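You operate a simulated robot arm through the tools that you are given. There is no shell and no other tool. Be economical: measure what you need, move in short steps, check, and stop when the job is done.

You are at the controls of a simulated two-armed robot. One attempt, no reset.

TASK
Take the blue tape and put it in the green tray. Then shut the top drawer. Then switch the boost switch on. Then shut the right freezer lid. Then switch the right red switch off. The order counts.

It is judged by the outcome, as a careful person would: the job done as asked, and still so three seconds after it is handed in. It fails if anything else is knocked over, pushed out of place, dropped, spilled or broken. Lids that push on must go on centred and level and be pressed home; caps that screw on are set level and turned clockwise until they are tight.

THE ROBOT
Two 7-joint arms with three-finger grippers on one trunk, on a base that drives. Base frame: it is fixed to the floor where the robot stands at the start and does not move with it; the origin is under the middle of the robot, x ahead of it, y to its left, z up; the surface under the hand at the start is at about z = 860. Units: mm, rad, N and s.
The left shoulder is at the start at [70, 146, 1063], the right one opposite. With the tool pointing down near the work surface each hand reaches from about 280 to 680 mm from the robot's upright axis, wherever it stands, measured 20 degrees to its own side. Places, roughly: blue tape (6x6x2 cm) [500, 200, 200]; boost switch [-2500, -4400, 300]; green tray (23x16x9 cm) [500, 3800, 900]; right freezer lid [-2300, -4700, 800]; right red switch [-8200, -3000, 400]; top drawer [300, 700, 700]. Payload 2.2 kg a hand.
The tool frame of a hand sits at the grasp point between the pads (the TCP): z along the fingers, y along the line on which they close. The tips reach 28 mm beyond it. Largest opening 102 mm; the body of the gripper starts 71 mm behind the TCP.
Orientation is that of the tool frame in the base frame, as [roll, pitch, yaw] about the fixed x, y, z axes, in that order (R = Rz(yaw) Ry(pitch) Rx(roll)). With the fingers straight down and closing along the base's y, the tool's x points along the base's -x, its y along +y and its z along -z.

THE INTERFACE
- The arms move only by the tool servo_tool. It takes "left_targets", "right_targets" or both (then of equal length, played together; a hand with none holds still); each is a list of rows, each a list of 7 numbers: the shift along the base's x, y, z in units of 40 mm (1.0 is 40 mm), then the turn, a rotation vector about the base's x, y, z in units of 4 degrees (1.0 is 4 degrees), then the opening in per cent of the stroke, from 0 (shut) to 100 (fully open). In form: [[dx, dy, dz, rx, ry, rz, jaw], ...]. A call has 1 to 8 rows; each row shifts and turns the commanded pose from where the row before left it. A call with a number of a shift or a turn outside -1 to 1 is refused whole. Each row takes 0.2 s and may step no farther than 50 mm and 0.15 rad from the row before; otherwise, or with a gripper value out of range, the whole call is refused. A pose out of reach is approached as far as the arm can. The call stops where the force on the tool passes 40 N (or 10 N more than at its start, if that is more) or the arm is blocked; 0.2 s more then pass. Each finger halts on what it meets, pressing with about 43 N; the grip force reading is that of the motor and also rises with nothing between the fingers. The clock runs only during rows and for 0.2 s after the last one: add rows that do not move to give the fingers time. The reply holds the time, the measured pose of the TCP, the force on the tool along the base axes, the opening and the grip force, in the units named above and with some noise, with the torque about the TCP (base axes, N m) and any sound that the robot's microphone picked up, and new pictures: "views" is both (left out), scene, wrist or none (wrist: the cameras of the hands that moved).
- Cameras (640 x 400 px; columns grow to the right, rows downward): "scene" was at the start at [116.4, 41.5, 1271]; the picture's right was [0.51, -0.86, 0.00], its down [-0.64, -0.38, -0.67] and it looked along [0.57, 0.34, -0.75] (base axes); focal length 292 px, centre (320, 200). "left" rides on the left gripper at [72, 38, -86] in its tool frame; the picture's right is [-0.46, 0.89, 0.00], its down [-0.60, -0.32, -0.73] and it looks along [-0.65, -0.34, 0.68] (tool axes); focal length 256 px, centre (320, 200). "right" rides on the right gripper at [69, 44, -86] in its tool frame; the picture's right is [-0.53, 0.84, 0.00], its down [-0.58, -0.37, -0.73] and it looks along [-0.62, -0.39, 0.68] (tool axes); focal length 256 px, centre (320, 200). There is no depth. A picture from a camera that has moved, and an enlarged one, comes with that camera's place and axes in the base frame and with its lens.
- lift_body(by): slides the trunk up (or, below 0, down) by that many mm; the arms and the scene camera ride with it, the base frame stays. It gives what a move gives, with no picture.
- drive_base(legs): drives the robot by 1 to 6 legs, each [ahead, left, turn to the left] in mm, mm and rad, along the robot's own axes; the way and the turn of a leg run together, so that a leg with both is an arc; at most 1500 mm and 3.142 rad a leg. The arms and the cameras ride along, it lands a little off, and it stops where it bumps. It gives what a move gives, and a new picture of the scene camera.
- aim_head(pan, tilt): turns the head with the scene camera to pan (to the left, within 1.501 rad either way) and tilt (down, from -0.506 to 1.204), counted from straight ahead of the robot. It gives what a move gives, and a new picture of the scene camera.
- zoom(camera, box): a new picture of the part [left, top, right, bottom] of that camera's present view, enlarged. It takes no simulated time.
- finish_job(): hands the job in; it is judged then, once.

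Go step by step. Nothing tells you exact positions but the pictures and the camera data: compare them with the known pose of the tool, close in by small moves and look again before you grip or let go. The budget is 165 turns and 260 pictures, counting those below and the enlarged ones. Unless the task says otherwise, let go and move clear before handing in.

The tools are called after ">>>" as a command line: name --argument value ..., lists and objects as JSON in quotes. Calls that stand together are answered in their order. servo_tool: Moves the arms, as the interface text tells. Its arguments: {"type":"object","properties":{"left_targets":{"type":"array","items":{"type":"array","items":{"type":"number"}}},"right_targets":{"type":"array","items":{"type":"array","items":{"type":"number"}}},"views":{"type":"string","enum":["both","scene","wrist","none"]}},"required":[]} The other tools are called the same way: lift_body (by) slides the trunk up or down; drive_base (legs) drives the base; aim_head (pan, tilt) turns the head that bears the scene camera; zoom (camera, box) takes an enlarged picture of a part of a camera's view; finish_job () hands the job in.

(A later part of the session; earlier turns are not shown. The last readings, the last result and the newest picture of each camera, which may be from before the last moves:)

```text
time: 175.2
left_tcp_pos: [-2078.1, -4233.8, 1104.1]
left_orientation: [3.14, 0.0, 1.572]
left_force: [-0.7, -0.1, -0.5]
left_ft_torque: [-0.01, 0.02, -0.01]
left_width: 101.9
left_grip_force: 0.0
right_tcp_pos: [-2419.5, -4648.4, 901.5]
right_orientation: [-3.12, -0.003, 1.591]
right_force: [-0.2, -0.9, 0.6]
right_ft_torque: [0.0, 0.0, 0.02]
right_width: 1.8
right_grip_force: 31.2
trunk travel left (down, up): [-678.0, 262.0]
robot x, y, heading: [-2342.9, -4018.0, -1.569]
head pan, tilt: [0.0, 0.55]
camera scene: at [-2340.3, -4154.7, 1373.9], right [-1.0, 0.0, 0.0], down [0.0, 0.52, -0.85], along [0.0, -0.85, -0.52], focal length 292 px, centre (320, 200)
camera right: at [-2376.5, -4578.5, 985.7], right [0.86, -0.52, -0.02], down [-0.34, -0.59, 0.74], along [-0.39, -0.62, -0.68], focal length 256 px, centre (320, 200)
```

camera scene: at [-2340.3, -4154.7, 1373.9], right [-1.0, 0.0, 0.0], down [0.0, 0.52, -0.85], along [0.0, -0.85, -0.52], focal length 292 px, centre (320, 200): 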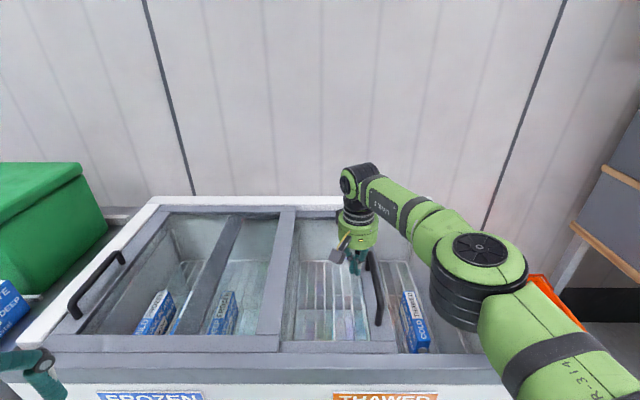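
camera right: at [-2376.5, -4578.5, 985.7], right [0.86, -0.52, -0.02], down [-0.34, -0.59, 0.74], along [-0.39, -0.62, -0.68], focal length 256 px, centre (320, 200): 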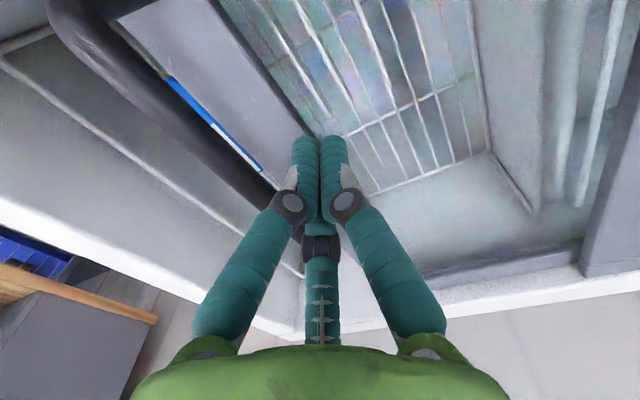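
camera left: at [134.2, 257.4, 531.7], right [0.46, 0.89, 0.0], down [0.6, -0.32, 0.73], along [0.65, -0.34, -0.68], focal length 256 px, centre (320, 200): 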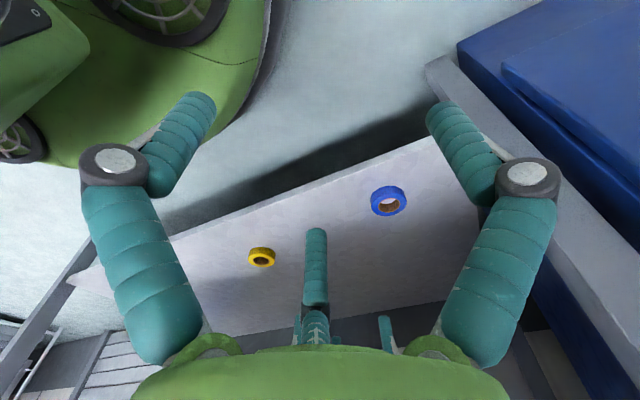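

The tips are just left of the handle. I'll lower about 50 mm.

>>> servo_tool --right_targets '[[0, 0, -0.7, 0, 0, 0, 0], [0, 0, -0.6, 0, 0, 0, 0], [0, 0, 0, 0, 0, 0, 0]]' --views "both"

>>> zoom --camera "scene" --box '[280, 200, 460, 350]'

```text
time: 176.0
left_tcp_pos: [-2079.9, -4233.3, 1105.1]
left_orientation: [-3.141, 0.001, 1.572]
left_force: [-0.4, -0.3, 0.2]
left_ft_torque: [0.01, 0.01, 0.02]
left_width: 102.0
left_grip_force: 0.0
right_tcp_pos: [-2419.9, -4646.3, 849.5]
right_orientation: [-3.121, -0.001, 1.593]
right_force: [-0.5, 0.5, 0.3]
right_ft_torque: [0.06, 0.04, -0.04]
right_width: 2.1
right_grip_force: 31.3
trunk travel left (down, up): [-678.0, 262.0]
robot x, y, heading: [-2342.8, -4016.6, -1.567]
head pan, tilt: [0.0, 0.55]
camera scene: at [-2340.6, -4154.4, 1373.9], right [-1.0, 0.0, 0.0], down [0.0, 0.52, -0.85], along [0.0, -0.85, -0.52], focal length 292 px, centre (320, 200)
camera right: at [-2377.1, -4576.1, 933.9], right [0.86, -0.52, -0.02], down [-0.34, -0.58, 0.74], along [-0.39, -0.62, -0.67], focal length 256 px, centre (320, 200)
```

scene: 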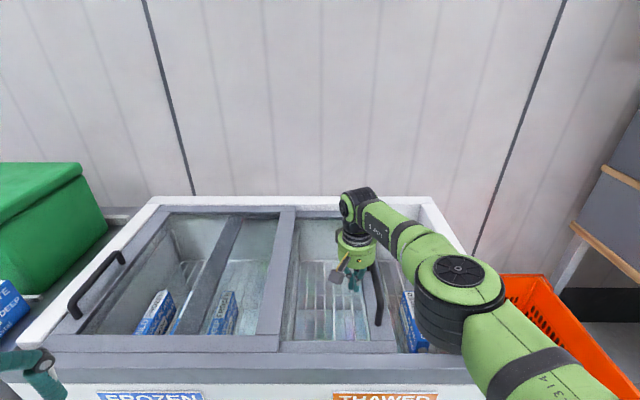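
right: 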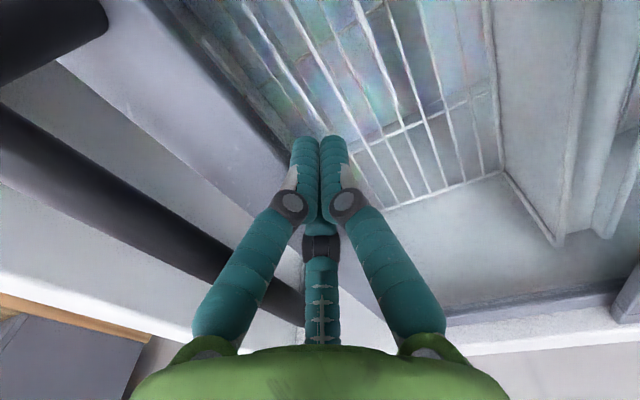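

```text
2.67 times, centred on (370, 275) of scene
camera zoom: at [-2340.6, -4154.4, 1373.9], right [-1.0, 0.0, 0.0], down [0.0, 0.52, -0.85], along [0.0, -0.85, -0.52], focal length 779 px, centre (187, 0)
```

zoom: 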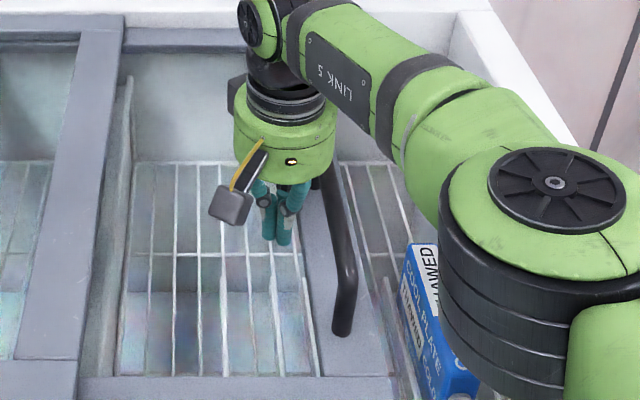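

The handle bar sits at about z 870. I'll raise so the fingertips meet it squarely, then push right.

>>> servo_tool --right_targets '[[0, 0, 0.55, 0, 0, 0, 0], [-0.5, 0, 0, 0, 0, 0, 0], [-0.5, 0, 0, 0, 0, 0, 0], [-0.4, 0, 0, 0, 0, 0, 0], [-0.4, 0, 0, 0, 0, 0, 0], [-0.4, 0, 0, 0, 0, 0, 0], [0, 0, 0, 0, 0, 0, 0]]' --views "both"

```text
time: 177.6
left_tcp_pos: [-2078.5, -4233.6, 1104.1]
left_orientation: [-3.141, 0.0, 1.572]
left_force: [0.8, 0.0, 0.2]
left_ft_torque: [0.01, 0.02, 0.03]
left_width: 102.0
left_grip_force: 0.0
right_tcp_pos: [-2508.5, -4649.0, 870.8]
right_orientation: [-3.119, -0.003, 1.591]
right_force: [2.4, 1.2, 1.0]
right_ft_torque: [0.02, 0.04, -0.02]
right_width: 2.0
right_grip_force: 31.3
trunk travel left (down, up): [-678.0, 262.0]
robot x, y, heading: [-2339.9, -4017.8, -1.563]
head pan, tilt: [0.0, 0.55]
camera scene: at [-2339.7, -4154.5, 1373.9], right [-1.0, 0.0, 0.0], down [0.0, 0.52, -0.85], along [0.0, -0.85, -0.52], focal length 292 px, centre (320, 200)
camera right: at [-2465.3, -4578.6, 956.4], right [0.86, -0.52, -0.02], down [-0.34, -0.59, 0.74], along [-0.39, -0.62, -0.67], focal length 256 px, centre (320, 200)
```

scene: 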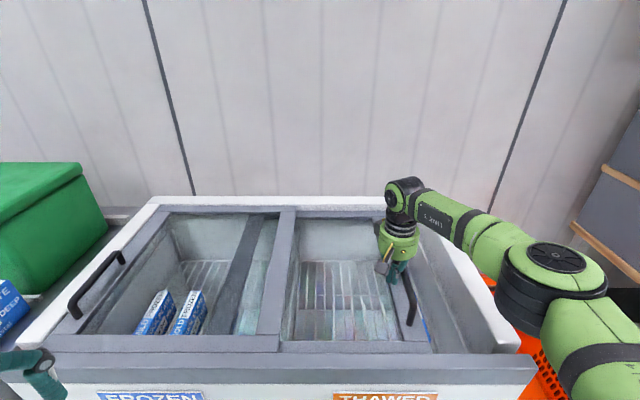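
right: 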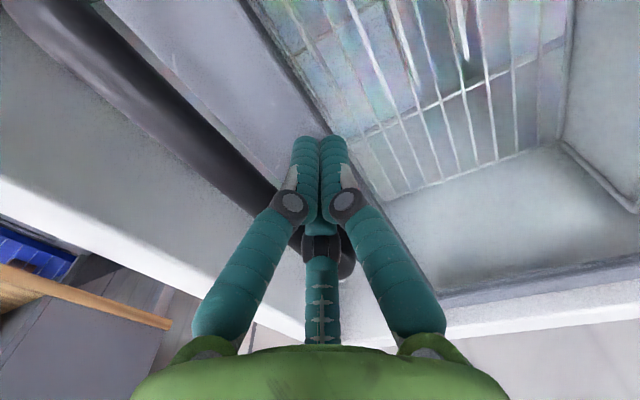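

The lid is sliding. I'll continue.

>>> servo_tool --right_targets '[[-0.5, 0, 0, 0, 0, 0, 0], [-0.5, 0, 0, 0, 0, 0, 0], [-0.5, 0, 0, 0, 0, 0, 0], [-0.4, 0, 0, 0, 0, 0, 0], [-0.4, 0, 0, 0, 0, 0, 0], [-0.3, 0, 0, 0, 0, 0, 0], [0, 0, 0, 0, 0, 0, 0]]' --views "both"

```text
time: 179.2
left_tcp_pos: [-2079.1, -4233.1, 1103.5]
left_orientation: [3.141, 0.0, 1.572]
left_force: [0.4, 0.6, 0.9]
left_ft_torque: [-0.01, 0.0, 0.02]
left_width: 102.0
left_grip_force: 0.1
right_tcp_pos: [-2611.7, -4647.7, 872.4]
right_orientation: [-3.117, -0.005, 1.589]
right_force: [2.7, -1.1, -0.7]
right_ft_torque: [0.04, 0.02, -0.02]
right_width: 1.9
right_grip_force: 31.6
trunk travel left (down, up): [-678.0, 262.0]
robot x, y, heading: [-2338.1, -4015.1, -1.572]
head pan, tilt: [0.0, 0.55]
camera scene: at [-2339.8, -4155.1, 1373.9], right [-1.0, 0.0, 0.0], down [0.0, 0.52, -0.85], along [0.0, -0.85, -0.52], focal length 292 px, centre (320, 200)
camera right: at [-2569.3, -4578.8, 957.8], right [0.86, -0.52, -0.02], down [-0.34, -0.59, 0.74], along [-0.39, -0.62, -0.68], focal length 256 px, centre (320, 200)
```

scene: 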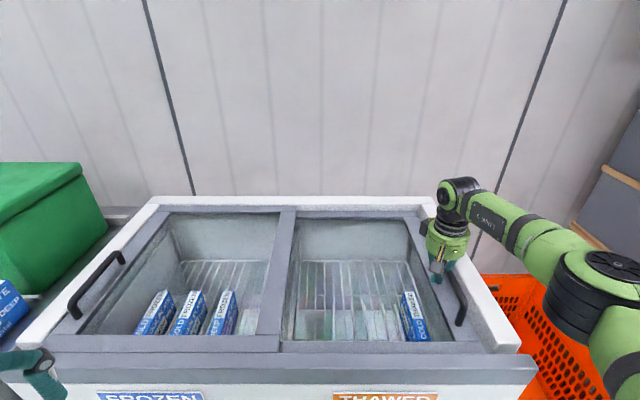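
right: 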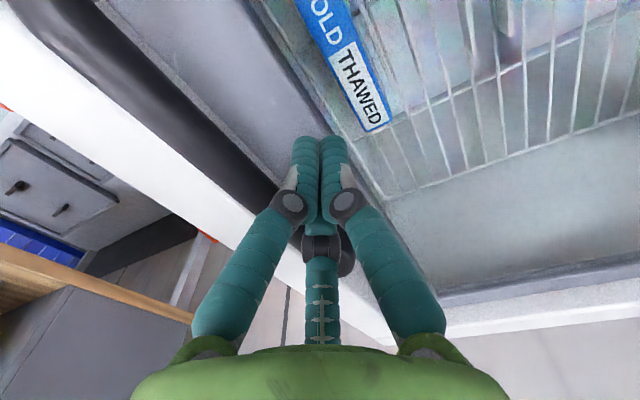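

Almost home. I'll push in small steps to the stop.

>>> servo_tool --right_targets '[[-0.25, 0, 0, 0, 0, 0, 0], [-0.25, 0, 0, 0, 0, 0, 0], [-0.25, 0, 0, 0, 0, 0, 0], [-0.25, 0, 0, 0, 0, 0, 0], [-0.25, 0, 0, 0, 0, 0, 0], [0, 0, 0, 0, 0, 0, 0]]' --views "scene"

>>> zoom --camera "scene" --box '[260, 180, 560, 380]'

```text
time: 180.2
left_tcp_pos: [-2078.3, -4232.2, 1104.8]
left_orientation: [3.14, 0.0, 1.576]
left_force: [-0.9, -0.7, -0.1]
left_ft_torque: [0.0, -0.11, -0.01]
left_width: 101.9
left_grip_force: 0.0
right_tcp_pos: [-2626.0, -4648.9, 873.0]
right_orientation: [3.133, 0.001, 1.615]
right_force: [16.7, -0.7, 2.7]
right_ft_torque: [0.09, 0.24, -0.18]
right_width: 2.0
right_grip_force: 31.3
trunk travel left (down, up): [-678.0, 262.0]
robot x, y, heading: [-2337.5, -4017.0, -1.562]
head pan, tilt: [0.0, 0.55]
stopped in row 4 (right hand): the force on the tool passed its limit at 43 N (the readings are from after the stop); the commanded pose is now the measured one
camera scene: at [-2339.6, -4153.1, 1374.3], right [-1.0, -0.01, 0.0], down [0.0, 0.52, -0.85], along [0.01, -0.85, -0.52], focal length 292 px, centre (320, 200)
```

scene: 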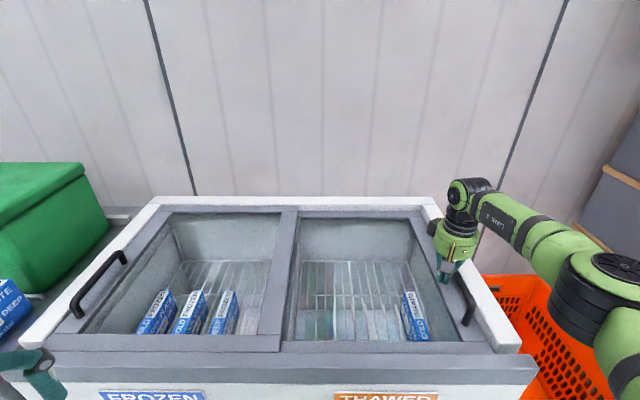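

```text
2.00 times, centred on (410, 280) of scene
camera zoom: at [-2339.6, -4153.1, 1374.3], right [-1.0, -0.01, 0.0], down [0.0, 0.52, -0.85], along [0.01, -0.85, -0.52], focal length 584 px, centre (140, 40)
```

zoom: 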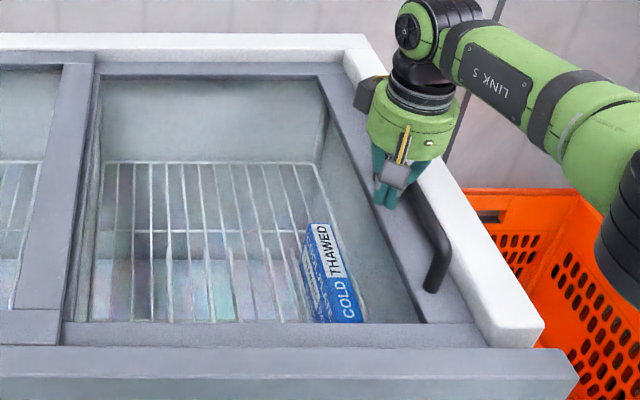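

The lid is home against the right rim and the left lid hasn't moved. I'll withdraw the hand left, then up, and back away.

>>> servo_tool --right_targets '[[0.5, 0, 0, 0, 0, 0, 0], [0.5, 0, 0.3, 0, 0, 0, 0], [0.5, 0, 1, 0, 0, 0, 0], [0.5, 0, 1, 0, 0, 0, 0], [0.5, 0, 1, 0, 0, 0, 0], [0.5, 0, 0.5, 0, 0, 0, 0], [0, 0, 0, 0, 0, 0, 0]]' --views "none"

>>> drive_base --legs '[[-500, 0, 0]]'

>>> zoom --camera "scene" --box '[160, 130, 460, 350]'

```text
time: 181.8
left_tcp_pos: [-2078.4, -4232.7, 1104.5]
left_orientation: [3.141, 0.002, 1.575]
left_force: [0.4, -0.1, -1.7]
left_ft_torque: [-0.04, 0.0, -0.03]
left_width: 101.9
left_grip_force: 0.2
right_tcp_pos: [-2513.5, -4648.3, 1024.1]
right_orientation: [-3.14, -0.003, 1.609]
right_force: [0.7, 0.4, 0.8]
right_ft_torque: [0.01, -0.02, 0.01]
right_width: 2.4
right_grip_force: 31.0
trunk travel left (down, up): [-678.0, 262.0]
robot x, y, heading: [-2340.7, -4012.0, -1.569]
head pan, tilt: [0.0, 0.55]
```

```text
time: 184.7
left_tcp_pos: [-2081.2, -3739.4, 1103.0]
left_orientation: [-3.14, 0.0, 1.58]
left_force: [-0.7, 0.5, 0.2]
left_ft_torque: [0.0, -0.02, 0.0]
left_width: 102.2
left_grip_force: 0.0
right_tcp_pos: [-2513.5, -4157.2, 1024.6]
right_orientation: [-3.138, -0.006, 1.612]
right_force: [0.1, -0.4, 0.1]
right_ft_torque: [-0.03, -0.02, 0.0]
right_width: 2.3
right_grip_force: 31.4
trunk travel left (down, up): [-678.0, 262.0]
robot x, y, heading: [-2342.1, -3520.1, -1.56]
head pan, tilt: [0.0, 0.55]
camera scene: at [-2342.4, -3662.2, 1373.8], right [-1.0, -0.01, 0.0], down [0.0, 0.52, -0.85], along [0.01, -0.85, -0.52], focal length 292 px, centre (320, 200)
```

scene: 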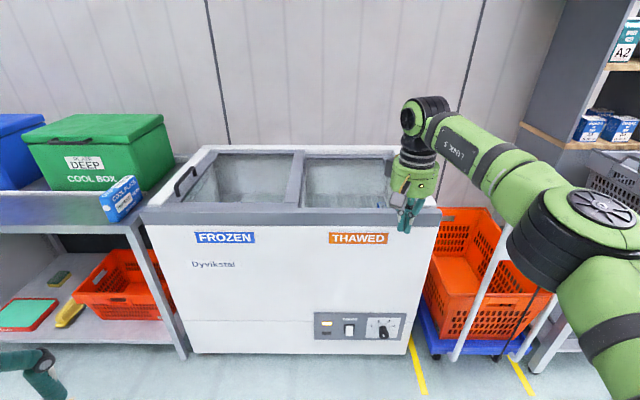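

```text
1.82 times, centred on (310, 240) of scene
camera zoom: at [-2342.4, -3662.2, 1373.8], right [-1.0, -0.01, 0.0], down [0.0, 0.52, -0.85], along [0.01, -0.85, -0.52], focal length 531 px, centre (338, 127)
```

zoom: 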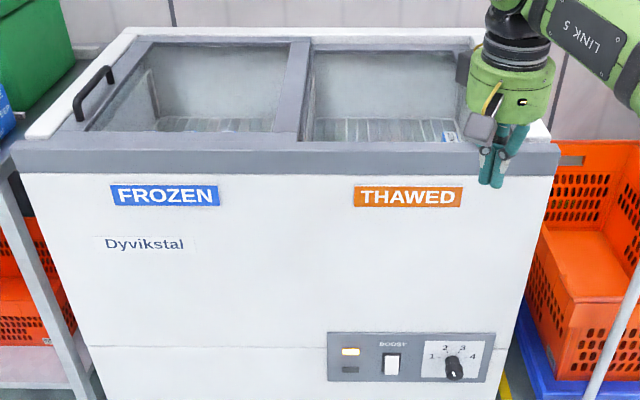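

Boost is lit, the alarm lamp is off and the lid is shut. Next is the right red switch near (-8200, -3000, 400): I'll back up, turn to face -x and look.

>>> drive_base --legs '[[-1000, 0, 0], [0, 0, -1.58]]'

>>> aim_head --pan 0.0 --tilt 0.2

```text
time: 193.8
left_tcp_pos: [-2569.7, -2772.0, 1102.7]
left_orientation: [-3.141, 0.001, 0.001]
left_force: [0.0, 0.0, -0.3]
left_ft_torque: [0.05, 0.01, 0.04]
left_width: 102.0
left_grip_force: 0.2
right_tcp_pos: [-2984.7, -2336.5, 1024.0]
right_orientation: [-3.141, -0.003, 0.034]
right_force: [0.5, 1.0, -0.3]
right_ft_torque: [0.0, -0.01, 0.03]
right_width: 2.0
right_grip_force: 31.4
trunk travel left (down, up): [-678.0, 262.0]
robot x, y, heading: [-2351.9, -2516.0, -3.135]
head pan, tilt: [0.0, 0.55]
camera scene: at [-2492.8, -2511.2, 1373.9], right [0.0, 1.0, 0.0], down [0.52, 0.0, -0.85], along [-0.85, 0.0, -0.52], focal length 292 px, centre (320, 200)
```

scene: 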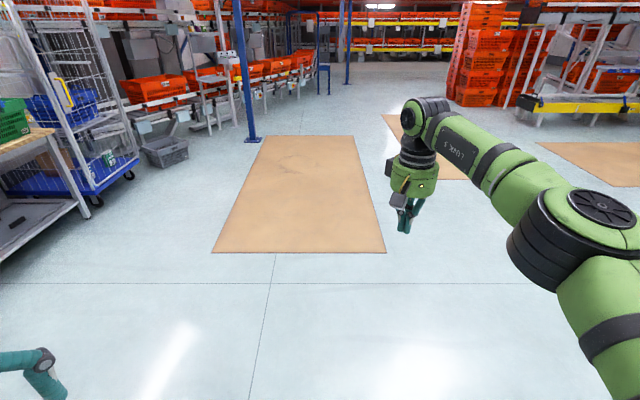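

```text
time: 194.6
left_tcp_pos: [-2570.2, -2771.8, 1104.3]
left_orientation: [-3.141, -0.001, 0.0]
left_force: [0.1, 0.5, -0.5]
left_ft_torque: [0.03, 0.01, 0.02]
left_width: 102.2
left_grip_force: 0.2
right_tcp_pos: [-2984.0, -2335.9, 1022.3]
right_orientation: [-3.141, -0.004, 0.034]
right_force: [0.0, 0.1, -0.4]
right_ft_torque: [-0.01, 0.01, -0.02]
right_width: 2.1
right_grip_force: 31.1
trunk travel left (down, up): [-678.0, 262.0]
robot x, y, heading: [-2354.6, -2515.4, -3.134]
head pan, tilt: [0.0, 0.201]
camera scene: at [-2496.2, -2511.1, 1406.1], right [0.0, 1.0, 0.0], down [0.2, 0.0, -0.98], along [-0.98, 0.0, -0.2], focal length 292 px, centre (320, 200)
```

scene: 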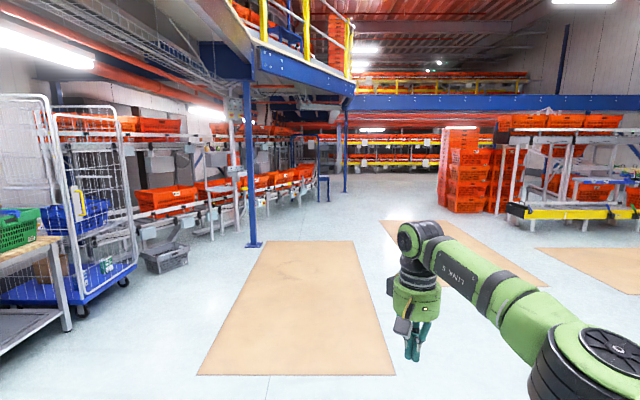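

>>> zoom --camera "scene" --box '[180, 110, 380, 235]'

```text
3.20 times, centred on (280, 172) of scene
camera zoom: at [-2496.2, -2511.1, 1406.1], right [0.0, 1.0, 0.0], down [0.2, 0.0, -0.98], along [-0.98, 0.0, -0.2], focal length 935 px, centre (448, 288)
```

zoom: 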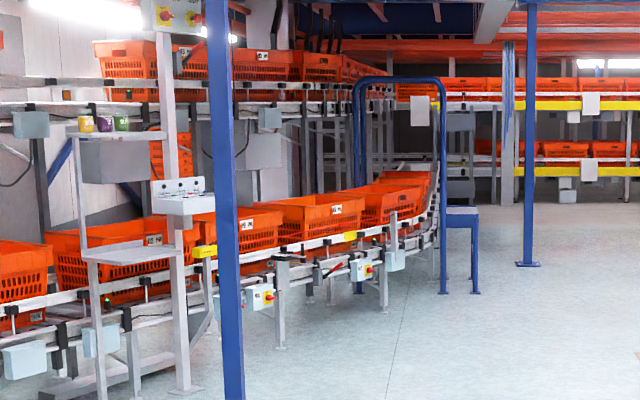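

The target is the further (right) red-on-yellow rotary switch on the lower conveyor, near (-8200, -3000, 400). I'll drive down the aisle between the floor mats.

>>> drive_base --legs '[[1200, -785, 0], [1450, 0, 0], [1450, 0, 0]]'

```text
time: 215.2
left_tcp_pos: [-6634.9, -2067.3, 1104.4]
left_orientation: [3.141, 0.0, 0.034]
left_force: [0.3, 0.9, 0.5]
left_ft_torque: [0.04, -0.01, 0.01]
left_width: 102.2
left_grip_force: 0.0
right_tcp_pos: [-7063.6, -1646.1, 1023.2]
right_orientation: [-3.141, -0.003, 0.065]
right_force: [0.1, 0.0, -0.8]
right_ft_torque: [0.02, -0.01, -0.01]
right_width: 2.3
right_grip_force: 31.3
trunk travel left (down, up): [-678.0, 262.0]
robot x, y, heading: [-6426.3, -1798.4, -3.107]
head pan, tilt: [0.0, 0.201]
camera scene: at [-6569.6, -1804.3, 1406.2], right [-0.04, 1.0, 0.0], down [0.2, 0.01, -0.98], along [-0.98, -0.03, -0.2], focal length 292 px, centre (320, 200)
```

scene: 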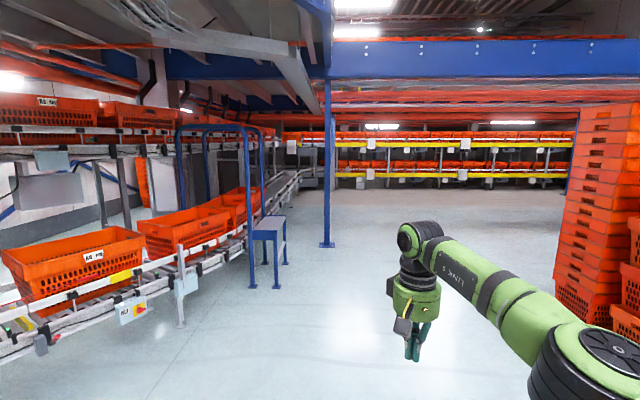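

>>> drive_base --legs '[[1450, 0, 0], [0, 0, 1.54]]'

>>> aim_head --pan -0.1 --tilt 0.5

```text
time: 226.1
left_tcp_pos: [-7613.7, -2060.2, 1105.2]
left_orientation: [3.141, -0.001, 1.544]
left_force: [-0.7, -0.8, 0.7]
left_ft_torque: [-0.02, -0.02, -0.01]
left_width: 101.8
left_grip_force: 0.0
right_tcp_pos: [-8059.0, -2463.1, 1024.2]
right_orientation: [-3.141, -0.003, 1.578]
right_force: [0.2, 0.1, 0.6]
right_ft_torque: [-0.03, -0.02, 0.0]
right_width: 1.9
right_grip_force: 31.3
trunk travel left (down, up): [-678.0, 262.0]
robot x, y, heading: [-7863.2, -1837.8, -1.596]
head pan, tilt: [0.0, 0.201]
camera scene: at [-7872.3, -1977.3, 1406.2], right [-1.0, 0.02, 0.0], down [0.0, 0.2, -0.98], along [-0.02, -0.98, -0.2], focal length 292 px, centre (320, 200)
```

scene: 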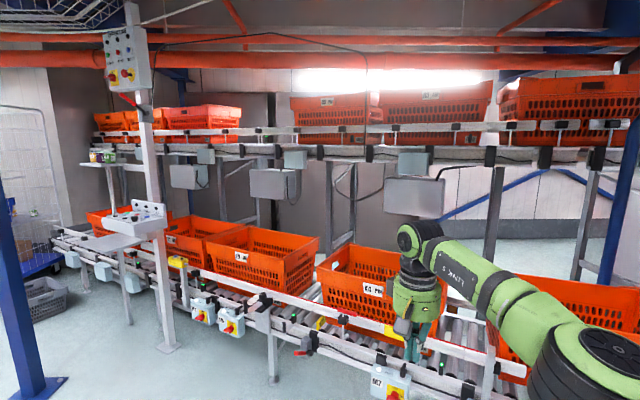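

```text
time: 226.9
left_tcp_pos: [-7612.2, -2059.9, 1104.9]
left_orientation: [-3.141, -0.001, 1.544]
left_force: [0.4, 0.4, 0.5]
left_ft_torque: [0.0, 0.01, -0.03]
left_width: 102.1
left_grip_force: 0.1
right_tcp_pos: [-8060.3, -2462.2, 1023.9]
right_orientation: [-3.139, -0.003, 1.579]
right_force: [0.2, -0.1, 0.7]
right_ft_torque: [0.02, -0.02, 0.03]
right_width: 2.1
right_grip_force: 31.5
trunk travel left (down, up): [-678.0, 262.0]
robot x, y, heading: [-7867.6, -1835.9, -1.59]
head pan, tilt: [-0.099, 0.499]
camera scene: at [-7881.1, -1974.4, 1378.5], right [-0.99, 0.12, 0.0], down [0.06, 0.47, -0.88], along [-0.11, -0.87, -0.48], focal length 292 px, centre (320, 200)
```

scene: 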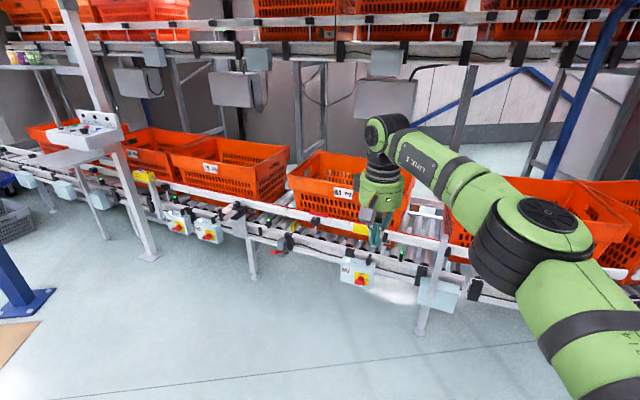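

>>> zoom --camera "scene" --box '[260, 220, 480, 320]'

>>> zoom --camera "scene" --box '[325, 245, 405, 300]'

>>> zoom --camera "scene" --box '[150, 190, 250, 255]'

```text
2.91 times, centred on (370, 270) of scene
camera zoom: at [-7881.1, -1974.4, 1378.5], right [-0.99, 0.12, 0.0], down [0.06, 0.47, -0.88], along [-0.11, -0.87, -0.48], focal length 850 px, centre (174, -4)
```

zoom: 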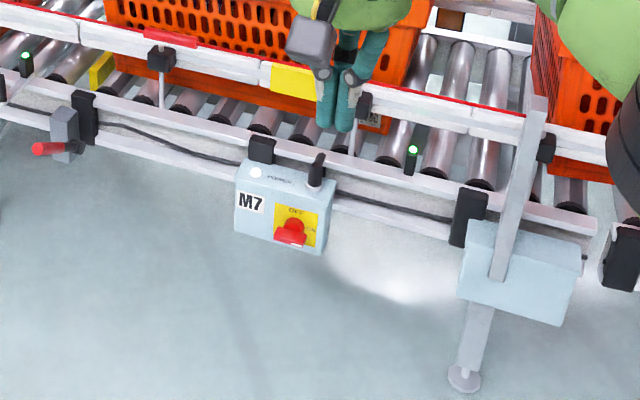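

```text
7.27 times, centred on (365, 272) of scene
camera zoom: at [-7881.1, -1974.4, 1378.5], right [-0.99, 0.12, 0.0], down [0.06, 0.47, -0.88], along [-0.11, -0.87, -0.48], focal length 2124 px, centre (-7, -327)
```

zoom: 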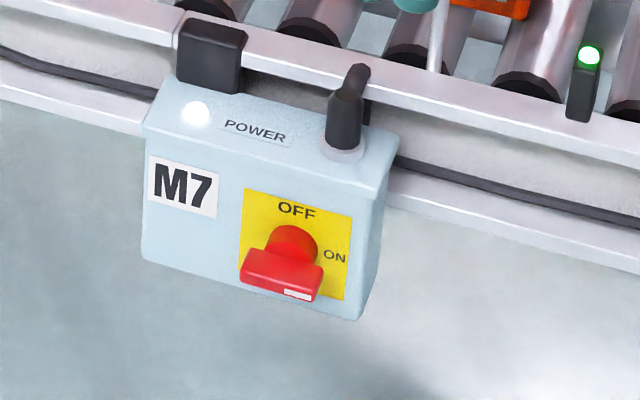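

```text
6.15 times, centred on (200, 222) of scene
camera zoom: at [-7881.1, -1974.4, 1378.5], right [-0.99, 0.12, 0.0], down [0.06, 0.47, -0.88], along [-0.11, -0.87, -0.48], focal length 1797 px, centre (1058, 62)
```

zoom: 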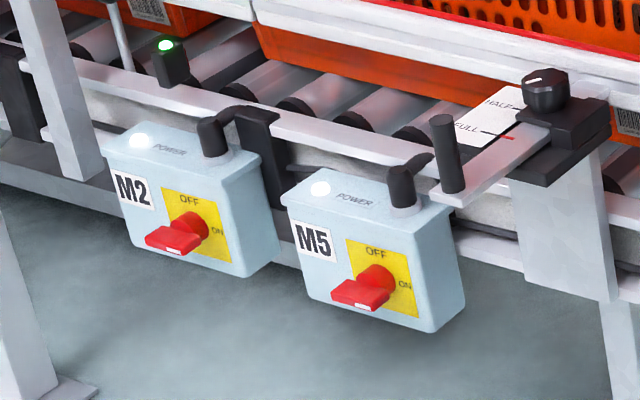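

M7 is the right red isolator, now at ON (white mark to the right); OFF is up, a quarter turn counter-clockwise. Its face normal points about (0.47, 0.88). I'll turn the right hand level again here in free space before approaching.

>>> servo_tool --right_targets '[[0.9, 0, 0, 0, 0, 0, 0], [0.9, 0, 0, 0, 0, 0, 0], [0.9, 0, 0, 0, 0, 0, 0], [0.8, 0, 0, -1, 0, 0, 0], [0, 0, 0, -1, 0, 0, 0], [0, 0, 0, -1, 0, 0, 0], [0, 0, 0, -1, 0, 0, 0], [0, 0, 0, -1, 0, 0, 0]]' --views "none"

>>> servo_tool --right_targets '[[0, 0, -0.3, -1, 0, 0, 0], [0, 0, -0.3, -1, 0, 0, 0], [0, 0, -0.3, -1, 0, 0, 0], [0, 0, -0.3, -1, 0, 0, 0], [0, 0, -0.3, -1, 0, 0, 0], [0, 0, -0.3, -1, 0, 0, 0], [0, 0, -0.3, -1, 0, 0, 0], [0, 0, -0.3, -1, 0, 0, 0]]' --views "none"

>>> servo_tool --right_targets '[[0, 0, -0.1, -1, 0, 0, 0], [0, 0, 0, -1, 0, 0, 0], [0, 0, 0, -1, 0, 0, 0], [0, 0, 0, -1, 0, 0, 0], [0, 0, 0, -1, 0, 0, 0], [0, 0, 0, -1, 0, 0, 0], [0, 0, 0, 0, 0, 0, 0]]' --views "scene"

```text
time: 228.7
left_tcp_pos: [-7613.9, -2059.5, 1104.4]
left_orientation: [3.14, 0.001, 1.545]
left_force: [0.6, -0.8, -0.8]
left_ft_torque: [0.02, -0.05, 0.01]
left_width: 101.8
left_grip_force: 0.0
right_tcp_pos: [-7918.4, -2454.5, 1023.2]
right_orientation: [-3.139, 0.346, 1.577]
right_force: [0.2, -0.2, -0.2]
right_ft_torque: [-0.01, -0.01, 0.02]
right_width: 2.4
right_grip_force: 31.3
right hand out of reach, approached as far as the arm can: row 3
trunk travel left (down, up): [-678.0, 262.0]
robot x, y, heading: [-7866.3, -1834.7, -1.595]
head pan, tilt: [-0.099, 0.499]
```

```text
time: 230.5
left_tcp_pos: [-7614.0, -2059.9, 1104.3]
left_orientation: [3.141, -0.002, 1.545]
left_force: [0.1, 0.9, -0.8]
left_ft_torque: [0.0, -0.01, -0.01]
left_width: 101.9
left_grip_force: 0.1
right_tcp_pos: [-7919.5, -2456.1, 928.7]
right_orientation: [-3.133, 0.903, 1.579]
right_force: [0.1, 0.6, 0.3]
right_ft_torque: [0.04, -0.04, -0.02]
right_width: 2.1
right_grip_force: 31.0
trunk travel left (down, up): [-678.0, 262.0]
robot x, y, heading: [-7866.1, -1839.1, -1.598]
head pan, tilt: [-0.099, 0.499]
```

```text
time: 232.1
left_tcp_pos: [-7612.8, -2058.8, 1104.1]
left_orientation: [-3.141, 0.001, 1.545]
left_force: [0.6, 0.2, -0.2]
left_ft_torque: [0.02, -0.03, 0.01]
left_width: 102.0
left_grip_force: 0.1
right_tcp_pos: [-7918.8, -2455.1, 924.9]
right_orientation: [-3.112, 1.324, 1.599]
right_force: [0.0, -0.3, 0.2]
right_ft_torque: [0.0, 0.03, 0.0]
right_width: 2.3
right_grip_force: 31.1
trunk travel left (down, up): [-678.0, 262.0]
robot x, y, heading: [-7869.8, -1832.4, -1.593]
head pan, tilt: [-0.099, 0.499]
camera scene: at [-7881.7, -1974.4, 1378.5], right [-0.99, 0.12, 0.0], down [0.06, 0.47, -0.88], along [-0.11, -0.87, -0.48], focal length 292 px, centre (320, 200)
```

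scene: 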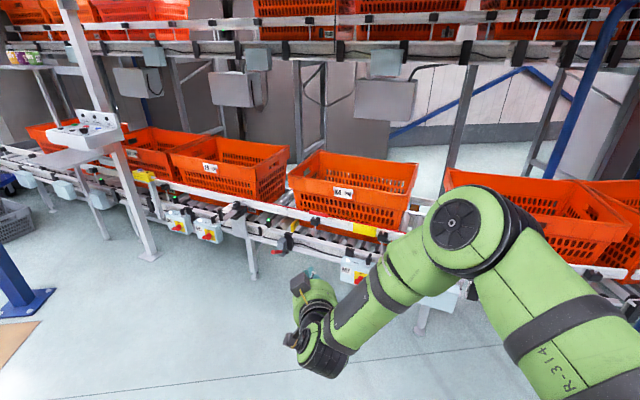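

Level again. I'll lower the trunk, turn to face the box squarely and approach.

>>> lift_body --by -400

>>> lift_body --by -120

>>> drive_base --legs '[[0, 0, -0.467], [220, 290, 0]]'

>>> aim_head --pan -0.1 --tilt 0.4

```text
time: 235.9
left_tcp_pos: [-7612.7, -2059.4, 703.2]
left_orientation: [-3.141, 0.001, 1.544]
left_force: [-0.9, 1.0, 0.1]
left_ft_torque: [-0.01, 0.01, -0.02]
left_width: 102.1
left_grip_force: 0.2
right_tcp_pos: [-7918.1, -2455.0, 523.7]
right_orientation: [-3.114, 1.321, 1.598]
right_force: [-0.1, -0.4, -0.2]
right_ft_torque: [-0.04, -0.02, -0.01]
right_width: 2.0
right_grip_force: 31.5
trunk travel left (down, up): [-278.0, 662.0]
robot x, y, heading: [-7866.4, -1834.4, -1.593]
head pan, tilt: [-0.099, 0.499]
```

```text
time: 237.4
left_tcp_pos: [-7614.2, -2060.0, 586.0]
left_orientation: [3.141, 0.002, 1.545]
left_force: [0.2, -0.1, -0.3]
left_ft_torque: [0.01, 0.01, 0.0]
left_width: 102.5
left_grip_force: 0.2
right_tcp_pos: [-7918.7, -2454.5, 404.0]
right_orientation: [-3.11, 1.322, 1.598]
right_force: [-0.8, -0.3, 0.8]
right_ft_torque: [-0.01, -0.02, 0.02]
right_width: 2.3
right_grip_force: 31.3
trunk travel left (down, up): [-158.0, 782.0]
robot x, y, heading: [-7866.7, -1834.5, -1.597]
head pan, tilt: [-0.099, 0.499]
```

```text
time: 241.1
left_tcp_pos: [-7590.6, -2475.0, 584.5]
left_orientation: [-3.142, 0.0, 1.087]
left_force: [0.6, -0.6, 0.7]
left_ft_torque: [0.02, -0.01, 0.02]
left_width: 101.9
left_grip_force: 0.2
right_tcp_pos: [-8038.6, -2693.4, 403.0]
right_orientation: [-3.112, 1.323, 1.141]
right_force: [0.1, -1.7, -0.2]
right_ft_torque: [-0.01, -0.02, -0.01]
right_width: 1.9
right_grip_force: 31.2
trunk travel left (down, up): [-158.0, 782.0]
robot x, y, heading: [-7719.6, -2162.0, -2.055]
head pan, tilt: [-0.099, 0.499]
camera scene: at [-7792.7, -2279.8, 858.5], right [-0.83, 0.55, 0.0], down [0.26, 0.4, -0.88], along [-0.48, -0.73, -0.48], focal length 292 px, centre (320, 200)
```

scene: 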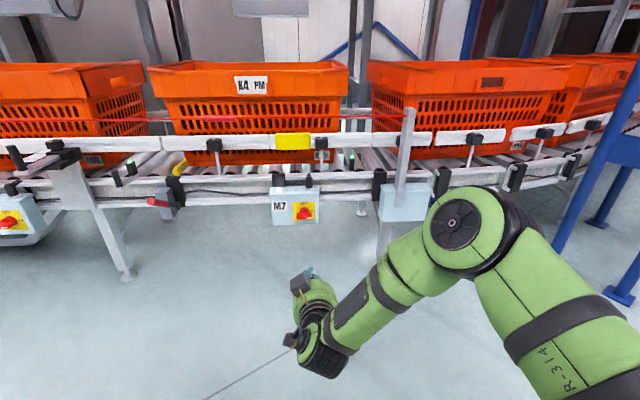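

```text
time: 241.8
left_tcp_pos: [-7589.3, -2473.8, 583.1]
left_orientation: [-3.141, 0.0, 1.085]
left_force: [-0.5, -0.6, -1.0]
left_ft_torque: [-0.05, 0.0, -0.01]
left_width: 102.2
left_grip_force: 0.0
right_tcp_pos: [-8038.8, -2694.2, 402.8]
right_orientation: [-3.113, 1.322, 1.139]
right_force: [-0.3, -0.1, 0.7]
right_ft_torque: [0.02, -0.03, 0.01]
right_width: 2.4
right_grip_force: 32.0
trunk travel left (down, up): [-158.0, 782.0]
robot x, y, heading: [-7717.1, -2161.8, -2.053]
head pan, tilt: [-0.099, 0.4]
camera scene: at [-7793.6, -2281.1, 867.6], right [-0.83, 0.55, 0.0], down [0.21, 0.33, -0.92], along [-0.51, -0.77, -0.39], focal length 292 px, centre (320, 200)
```

scene: 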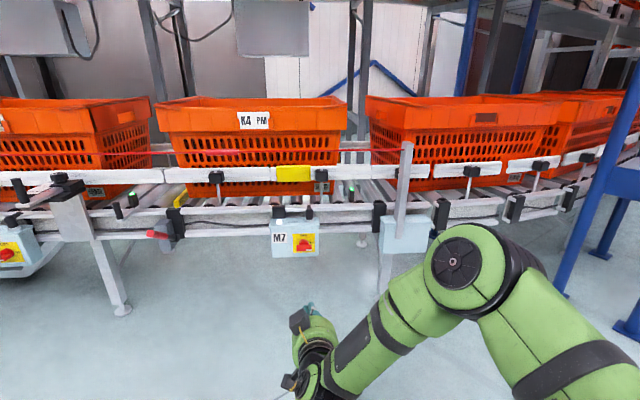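

>>> zoom --camera "scene" --box '[255, 190, 355, 265]'

>>> zoom --camera "right" --box '[0, 0, 640, 400]'

```text
5.33 times, centred on (305, 228) of scene
camera zoom: at [-7793.6, -2281.1, 867.6], right [-0.83, 0.55, 0.0], down [0.21, 0.33, -0.92], along [-0.51, -0.77, -0.39], focal length 1558 px, centre (400, 53)
```

zoom: 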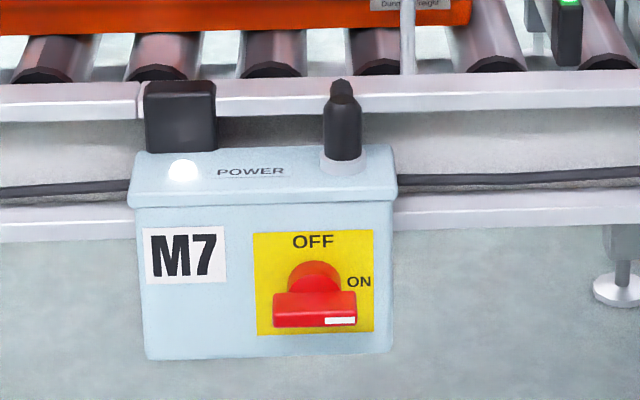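

```text
1.00 times, centred on (320, 200) of right (not enlarged: the box is as wide or as high as the picture)
camera zoom: at [-7956.4, -2622.2, 356.8], right [0.7, -0.49, 0.51], down [-0.07, 0.67, 0.74], along [-0.71, -0.56, 0.43], focal length 256 px, centre (320, 200)
```

zoom: 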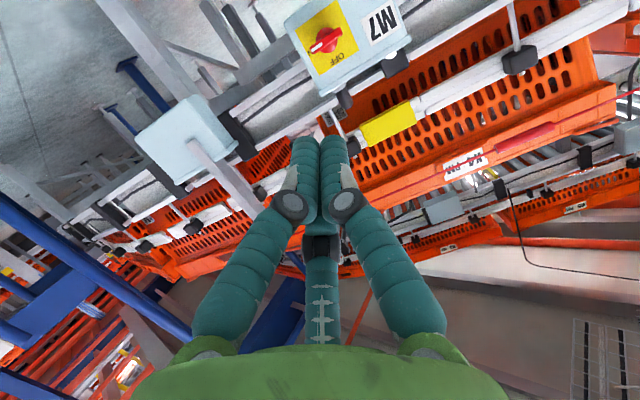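

Two cameras agree on the lever at (-8206, -2995, 351), with the face normal about (0.51, 0.86). I'll align, lower below the lever and approach to about 60 mm short.

>>> drive_base --legs '[[0, 0, -0.053]]'

>>> lift_body --by -80

>>> drive_base --legs '[[255, 0, 0]]'

>>> zoom --camera "scene" --box '[240, 220, 400, 330]'

>>> zoom --camera "right" --box '[0, 0, 640, 400]'

```text
time: 242.6
left_tcp_pos: [-7607.0, -2481.9, 585.4]
left_orientation: [3.141, 0.0, 1.032]
left_force: [-0.8, -0.2, 0.3]
left_ft_torque: [-0.02, 0.0, 0.03]
left_width: 102.0
left_grip_force: 0.0
right_tcp_pos: [-8066.4, -2675.2, 403.1]
right_orientation: [-3.111, 1.324, 1.088]
right_force: [-0.7, 0.2, 0.1]
right_ft_torque: [-0.01, 0.04, -0.02]
right_width: 1.8
right_grip_force: 31.5
trunk travel left (down, up): [-158.0, 782.0]
robot x, y, heading: [-7717.1, -2160.6, -2.11]
head pan, tilt: [-0.099, 0.4]
camera scene: at [-7800.0, -2277.0, 867.6], right [-0.8, 0.59, 0.0], down [0.23, 0.31, -0.92], along [-0.55, -0.74, -0.39], focal length 292 px, centre (320, 200)
```

scene: 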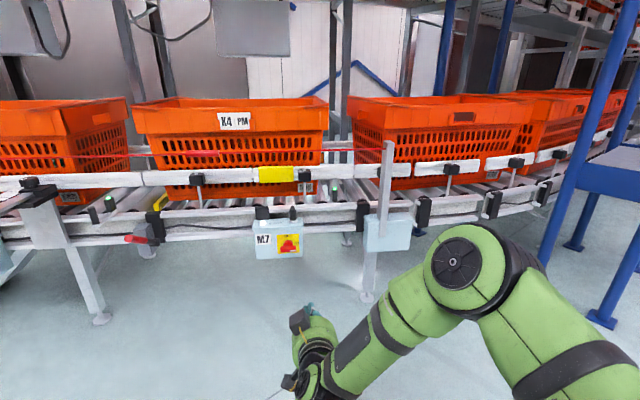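

```text
time: 243.8
left_tcp_pos: [-7606.1, -2481.0, 504.5]
left_orientation: [3.14, 0.002, 1.033]
left_force: [0.2, 0.8, 0.0]
left_ft_torque: [-0.01, 0.0, -0.02]
left_width: 102.0
left_grip_force: 0.1
right_tcp_pos: [-8065.5, -2675.8, 323.7]
right_orientation: [-3.111, 1.323, 1.085]
right_force: [0.3, 0.0, -0.3]
right_ft_torque: [0.01, -0.02, 0.04]
right_width: 2.0
right_grip_force: 31.0
trunk travel left (down, up): [-78.0, 862.0]
robot x, y, heading: [-7717.9, -2162.0, -2.108]
head pan, tilt: [-0.099, 0.4]
```

```text
time: 245.6
left_tcp_pos: [-7740.0, -2703.0, 504.5]
left_orientation: [-3.14, 0.002, 1.03]
left_force: [0.4, -1.3, -0.5]
left_ft_torque: [-0.02, 0.0, 0.0]
left_width: 102.0
left_grip_force: 0.1
right_tcp_pos: [-8200.1, -2895.6, 322.9]
right_orientation: [-3.112, 1.323, 1.083]
right_force: [0.1, 0.0, -0.1]
right_ft_torque: [-0.01, 0.04, -0.02]
right_width: 1.8
right_grip_force: 31.7
trunk travel left (down, up): [-78.0, 862.0]
robot x, y, heading: [-7847.9, -2383.7, -2.107]
head pan, tilt: [-0.099, 0.4]
camera scene: at [-7932.3, -2497.9, 787.6], right [-0.8, 0.6, 0.0], down [0.23, 0.31, -0.92], along [-0.55, -0.74, -0.39], focal length 292 px, centre (320, 200)
```

scene: 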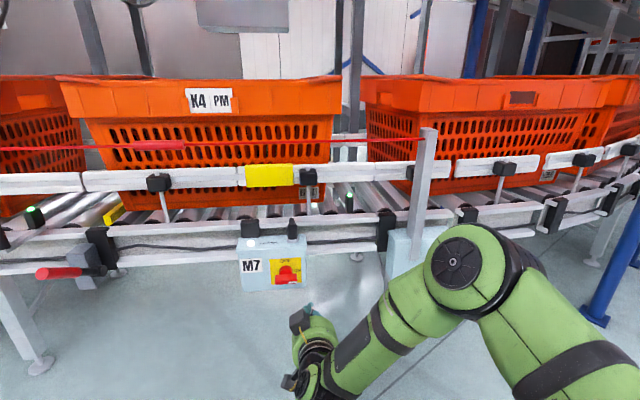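

```text
3.64 times, centred on (320, 275) of scene
camera zoom: at [-7932.3, -2497.9, 787.6], right [-0.8, 0.6, 0.0], down [0.23, 0.31, -0.92], along [-0.55, -0.74, -0.39], focal length 1062 px, centre (320, -73)
```

zoom: 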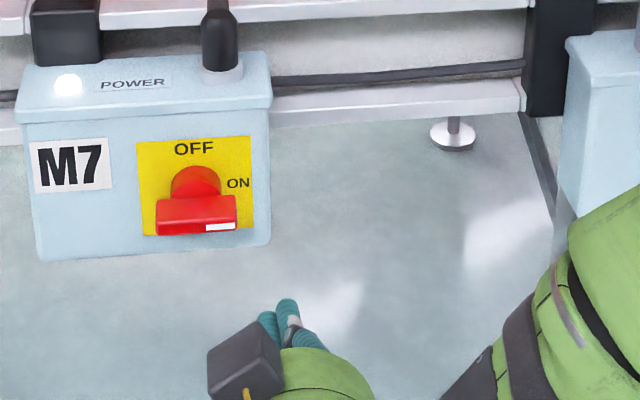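

```text
1.00 times, centred on (320, 200) of right (not enlarged: the box is as wide or as high as the picture)
camera zoom: at [-8113.7, -2829.4, 276.8], right [0.67, -0.53, 0.51], down [-0.03, 0.67, 0.74], along [-0.74, -0.52, 0.43], focal length 256 px, centre (320, 200)
```

zoom: 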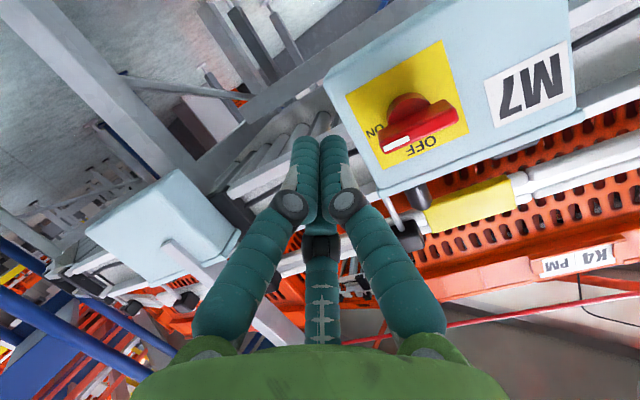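

Re-triangulated lever: (-8203, -2996, 350). The tips are 48 mm right of it, 60 mm out and 34 mm below. I'll shift left 24 mm and go in 55 mm.

>>> drive_base --legs '[[0, 24, 0], [52, 0, 0]]'

>>> zoom --camera "scene" --box '[240, 220, 400, 330]'

>>> zoom --camera "right" --box '[220, 20, 540, 220]'

```text
time: 246.9
left_tcp_pos: [-7747.0, -2759.9, 504.6]
left_orientation: [-3.141, 0.002, 1.029]
left_force: [0.6, 0.0, -0.1]
left_ft_torque: [0.01, 0.02, -0.01]
left_width: 101.8
left_grip_force: 0.1
right_tcp_pos: [-8206.7, -2953.3, 323.3]
right_orientation: [-3.113, 1.323, 1.083]
right_force: [-0.2, -0.3, 0.9]
right_ft_torque: [0.02, 0.02, -0.01]
right_width: 2.2
right_grip_force: 30.9
trunk travel left (down, up): [-78.0, 862.0]
robot x, y, heading: [-7856.3, -2440.2, -2.114]
head pan, tilt: [-0.099, 0.4]
camera scene: at [-7938.6, -2554.8, 787.6], right [-0.8, 0.6, 0.0], down [0.23, 0.31, -0.92], along [-0.55, -0.74, -0.39], focal length 292 px, centre (320, 200)
```

scene: 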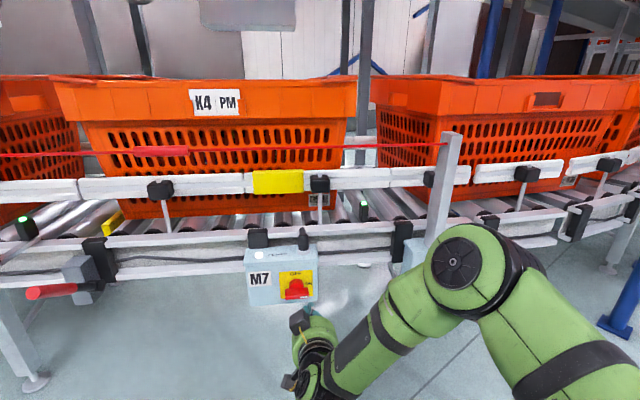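

```text
3.64 times, centred on (320, 275) of scene
camera zoom: at [-7938.6, -2554.8, 787.6], right [-0.8, 0.6, 0.0], down [0.23, 0.31, -0.92], along [-0.55, -0.74, -0.39], focal length 1062 px, centre (320, -73)
```

zoom: 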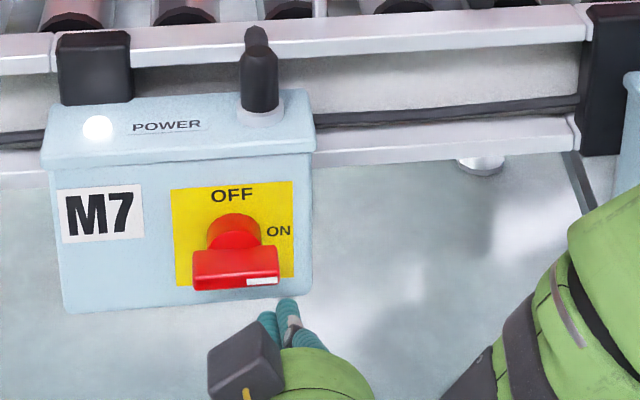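

```text
2.00 times, centred on (380, 120) of right
camera zoom: at [-8120.0, -2886.3, 276.8], right [0.67, -0.53, 0.51], down [-0.03, 0.67, 0.74], along [-0.74, -0.52, 0.43], focal length 512 px, centre (200, 360)
```

zoom: 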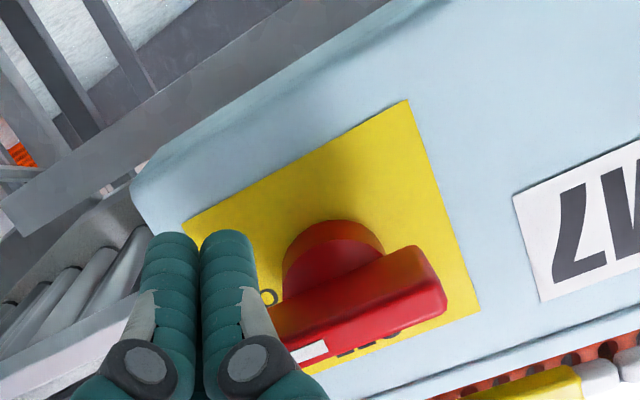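

The tips are 24 mm right, 34 mm below and 7 mm in front of the lever. I'll advance 20 mm so they overlap its depth.

>>> servo_tool --right_targets '[[-0.13, -0.21, 0, 0, 0, 0, 0], [-0.13, -0.21, 0, 0, 0, 0, 0], [0, 0, 0, 0, 0, 0, 0]]' --views "none"

>>> zoom --camera "right" --box '[220, 20, 540, 220]'

>>> zoom --camera "scene" --box '[240, 220, 400, 330]'

```text
time: 247.8
left_tcp_pos: [-7745.4, -2759.2, 504.4]
left_orientation: [-3.141, 0.001, 1.03]
left_force: [-0.3, 0.3, -0.4]
left_ft_torque: [0.0, 0.0, -0.02]
left_width: 102.0
left_grip_force: 0.0
right_tcp_pos: [-8216.8, -2970.0, 323.5]
right_orientation: [-3.111, 1.319, 1.085]
right_force: [0.8, -0.4, 0.2]
right_ft_torque: [-0.01, 0.03, 0.0]
right_width: 2.2
right_grip_force: 31.5
trunk travel left (down, up): [-78.0, 862.0]
robot x, y, heading: [-7855.8, -2434.2, -2.111]
head pan, tilt: [-0.099, 0.4]
```

```text
2.00 times, centred on (380, 120) of right
camera zoom: at [-8130.3, -2903.1, 276.6], right [0.67, -0.53, 0.51], down [-0.03, 0.67, 0.74], along [-0.74, -0.52, 0.43], focal length 512 px, centre (200, 360)
```

zoom: 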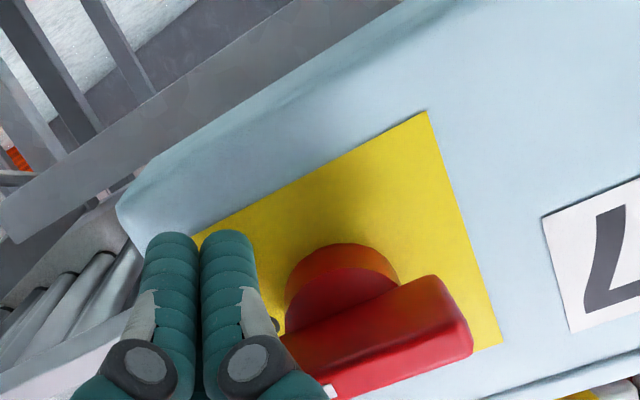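

```text
3.64 times, centred on (320, 275) of scene
camera zoom: at [-7938.6, -2554.8, 787.6], right [-0.8, 0.6, 0.0], down [0.23, 0.31, -0.92], along [-0.55, -0.74, -0.39], focal length 1062 px, centre (320, -73)
```

zoom: 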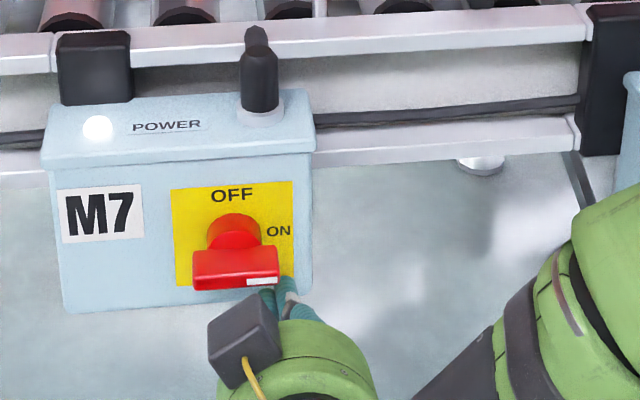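

The tips are under the lever's right end. I'll push up with the trunk.

>>> lift_body --by 28

>>> zoom --camera "scene" --box '[240, 220, 400, 330]'

```text
time: 248.5
left_tcp_pos: [-7746.7, -2759.9, 532.9]
left_orientation: [3.139, 0.0, 1.03]
left_force: [-0.5, 0.0, -0.3]
left_ft_torque: [0.01, -0.02, 0.0]
left_width: 102.2
left_grip_force: 0.1
right_tcp_pos: [-8217.0, -2968.3, 350.0]
right_orientation: [-3.108, 1.319, 1.086]
right_force: [-1.2, 13.8, -4.6]
right_ft_torque: [0.1, 0.09, 0.01]
right_width: 2.0
right_grip_force: 31.4
trunk travel left (down, up): [-106.0, 834.0]
robot x, y, heading: [-7854.3, -2435.4, -2.114]
head pan, tilt: [-0.099, 0.4]
```

```text
3.64 times, centred on (320, 275) of scene
camera zoom: at [-7939.0, -2554.5, 815.6], right [-0.8, 0.6, 0.0], down [0.23, 0.31, -0.92], along [-0.55, -0.74, -0.39], focal length 1062 px, centre (320, -73)
```

zoom: 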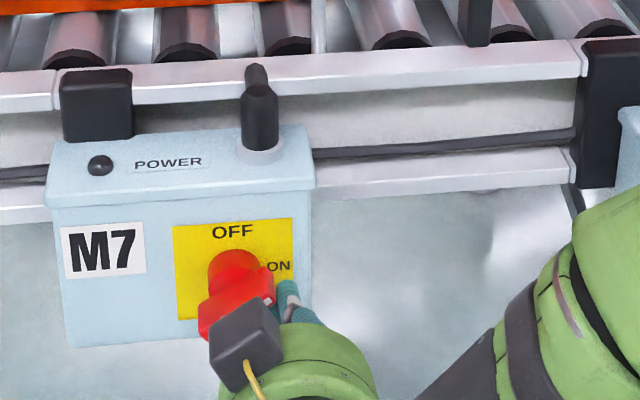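

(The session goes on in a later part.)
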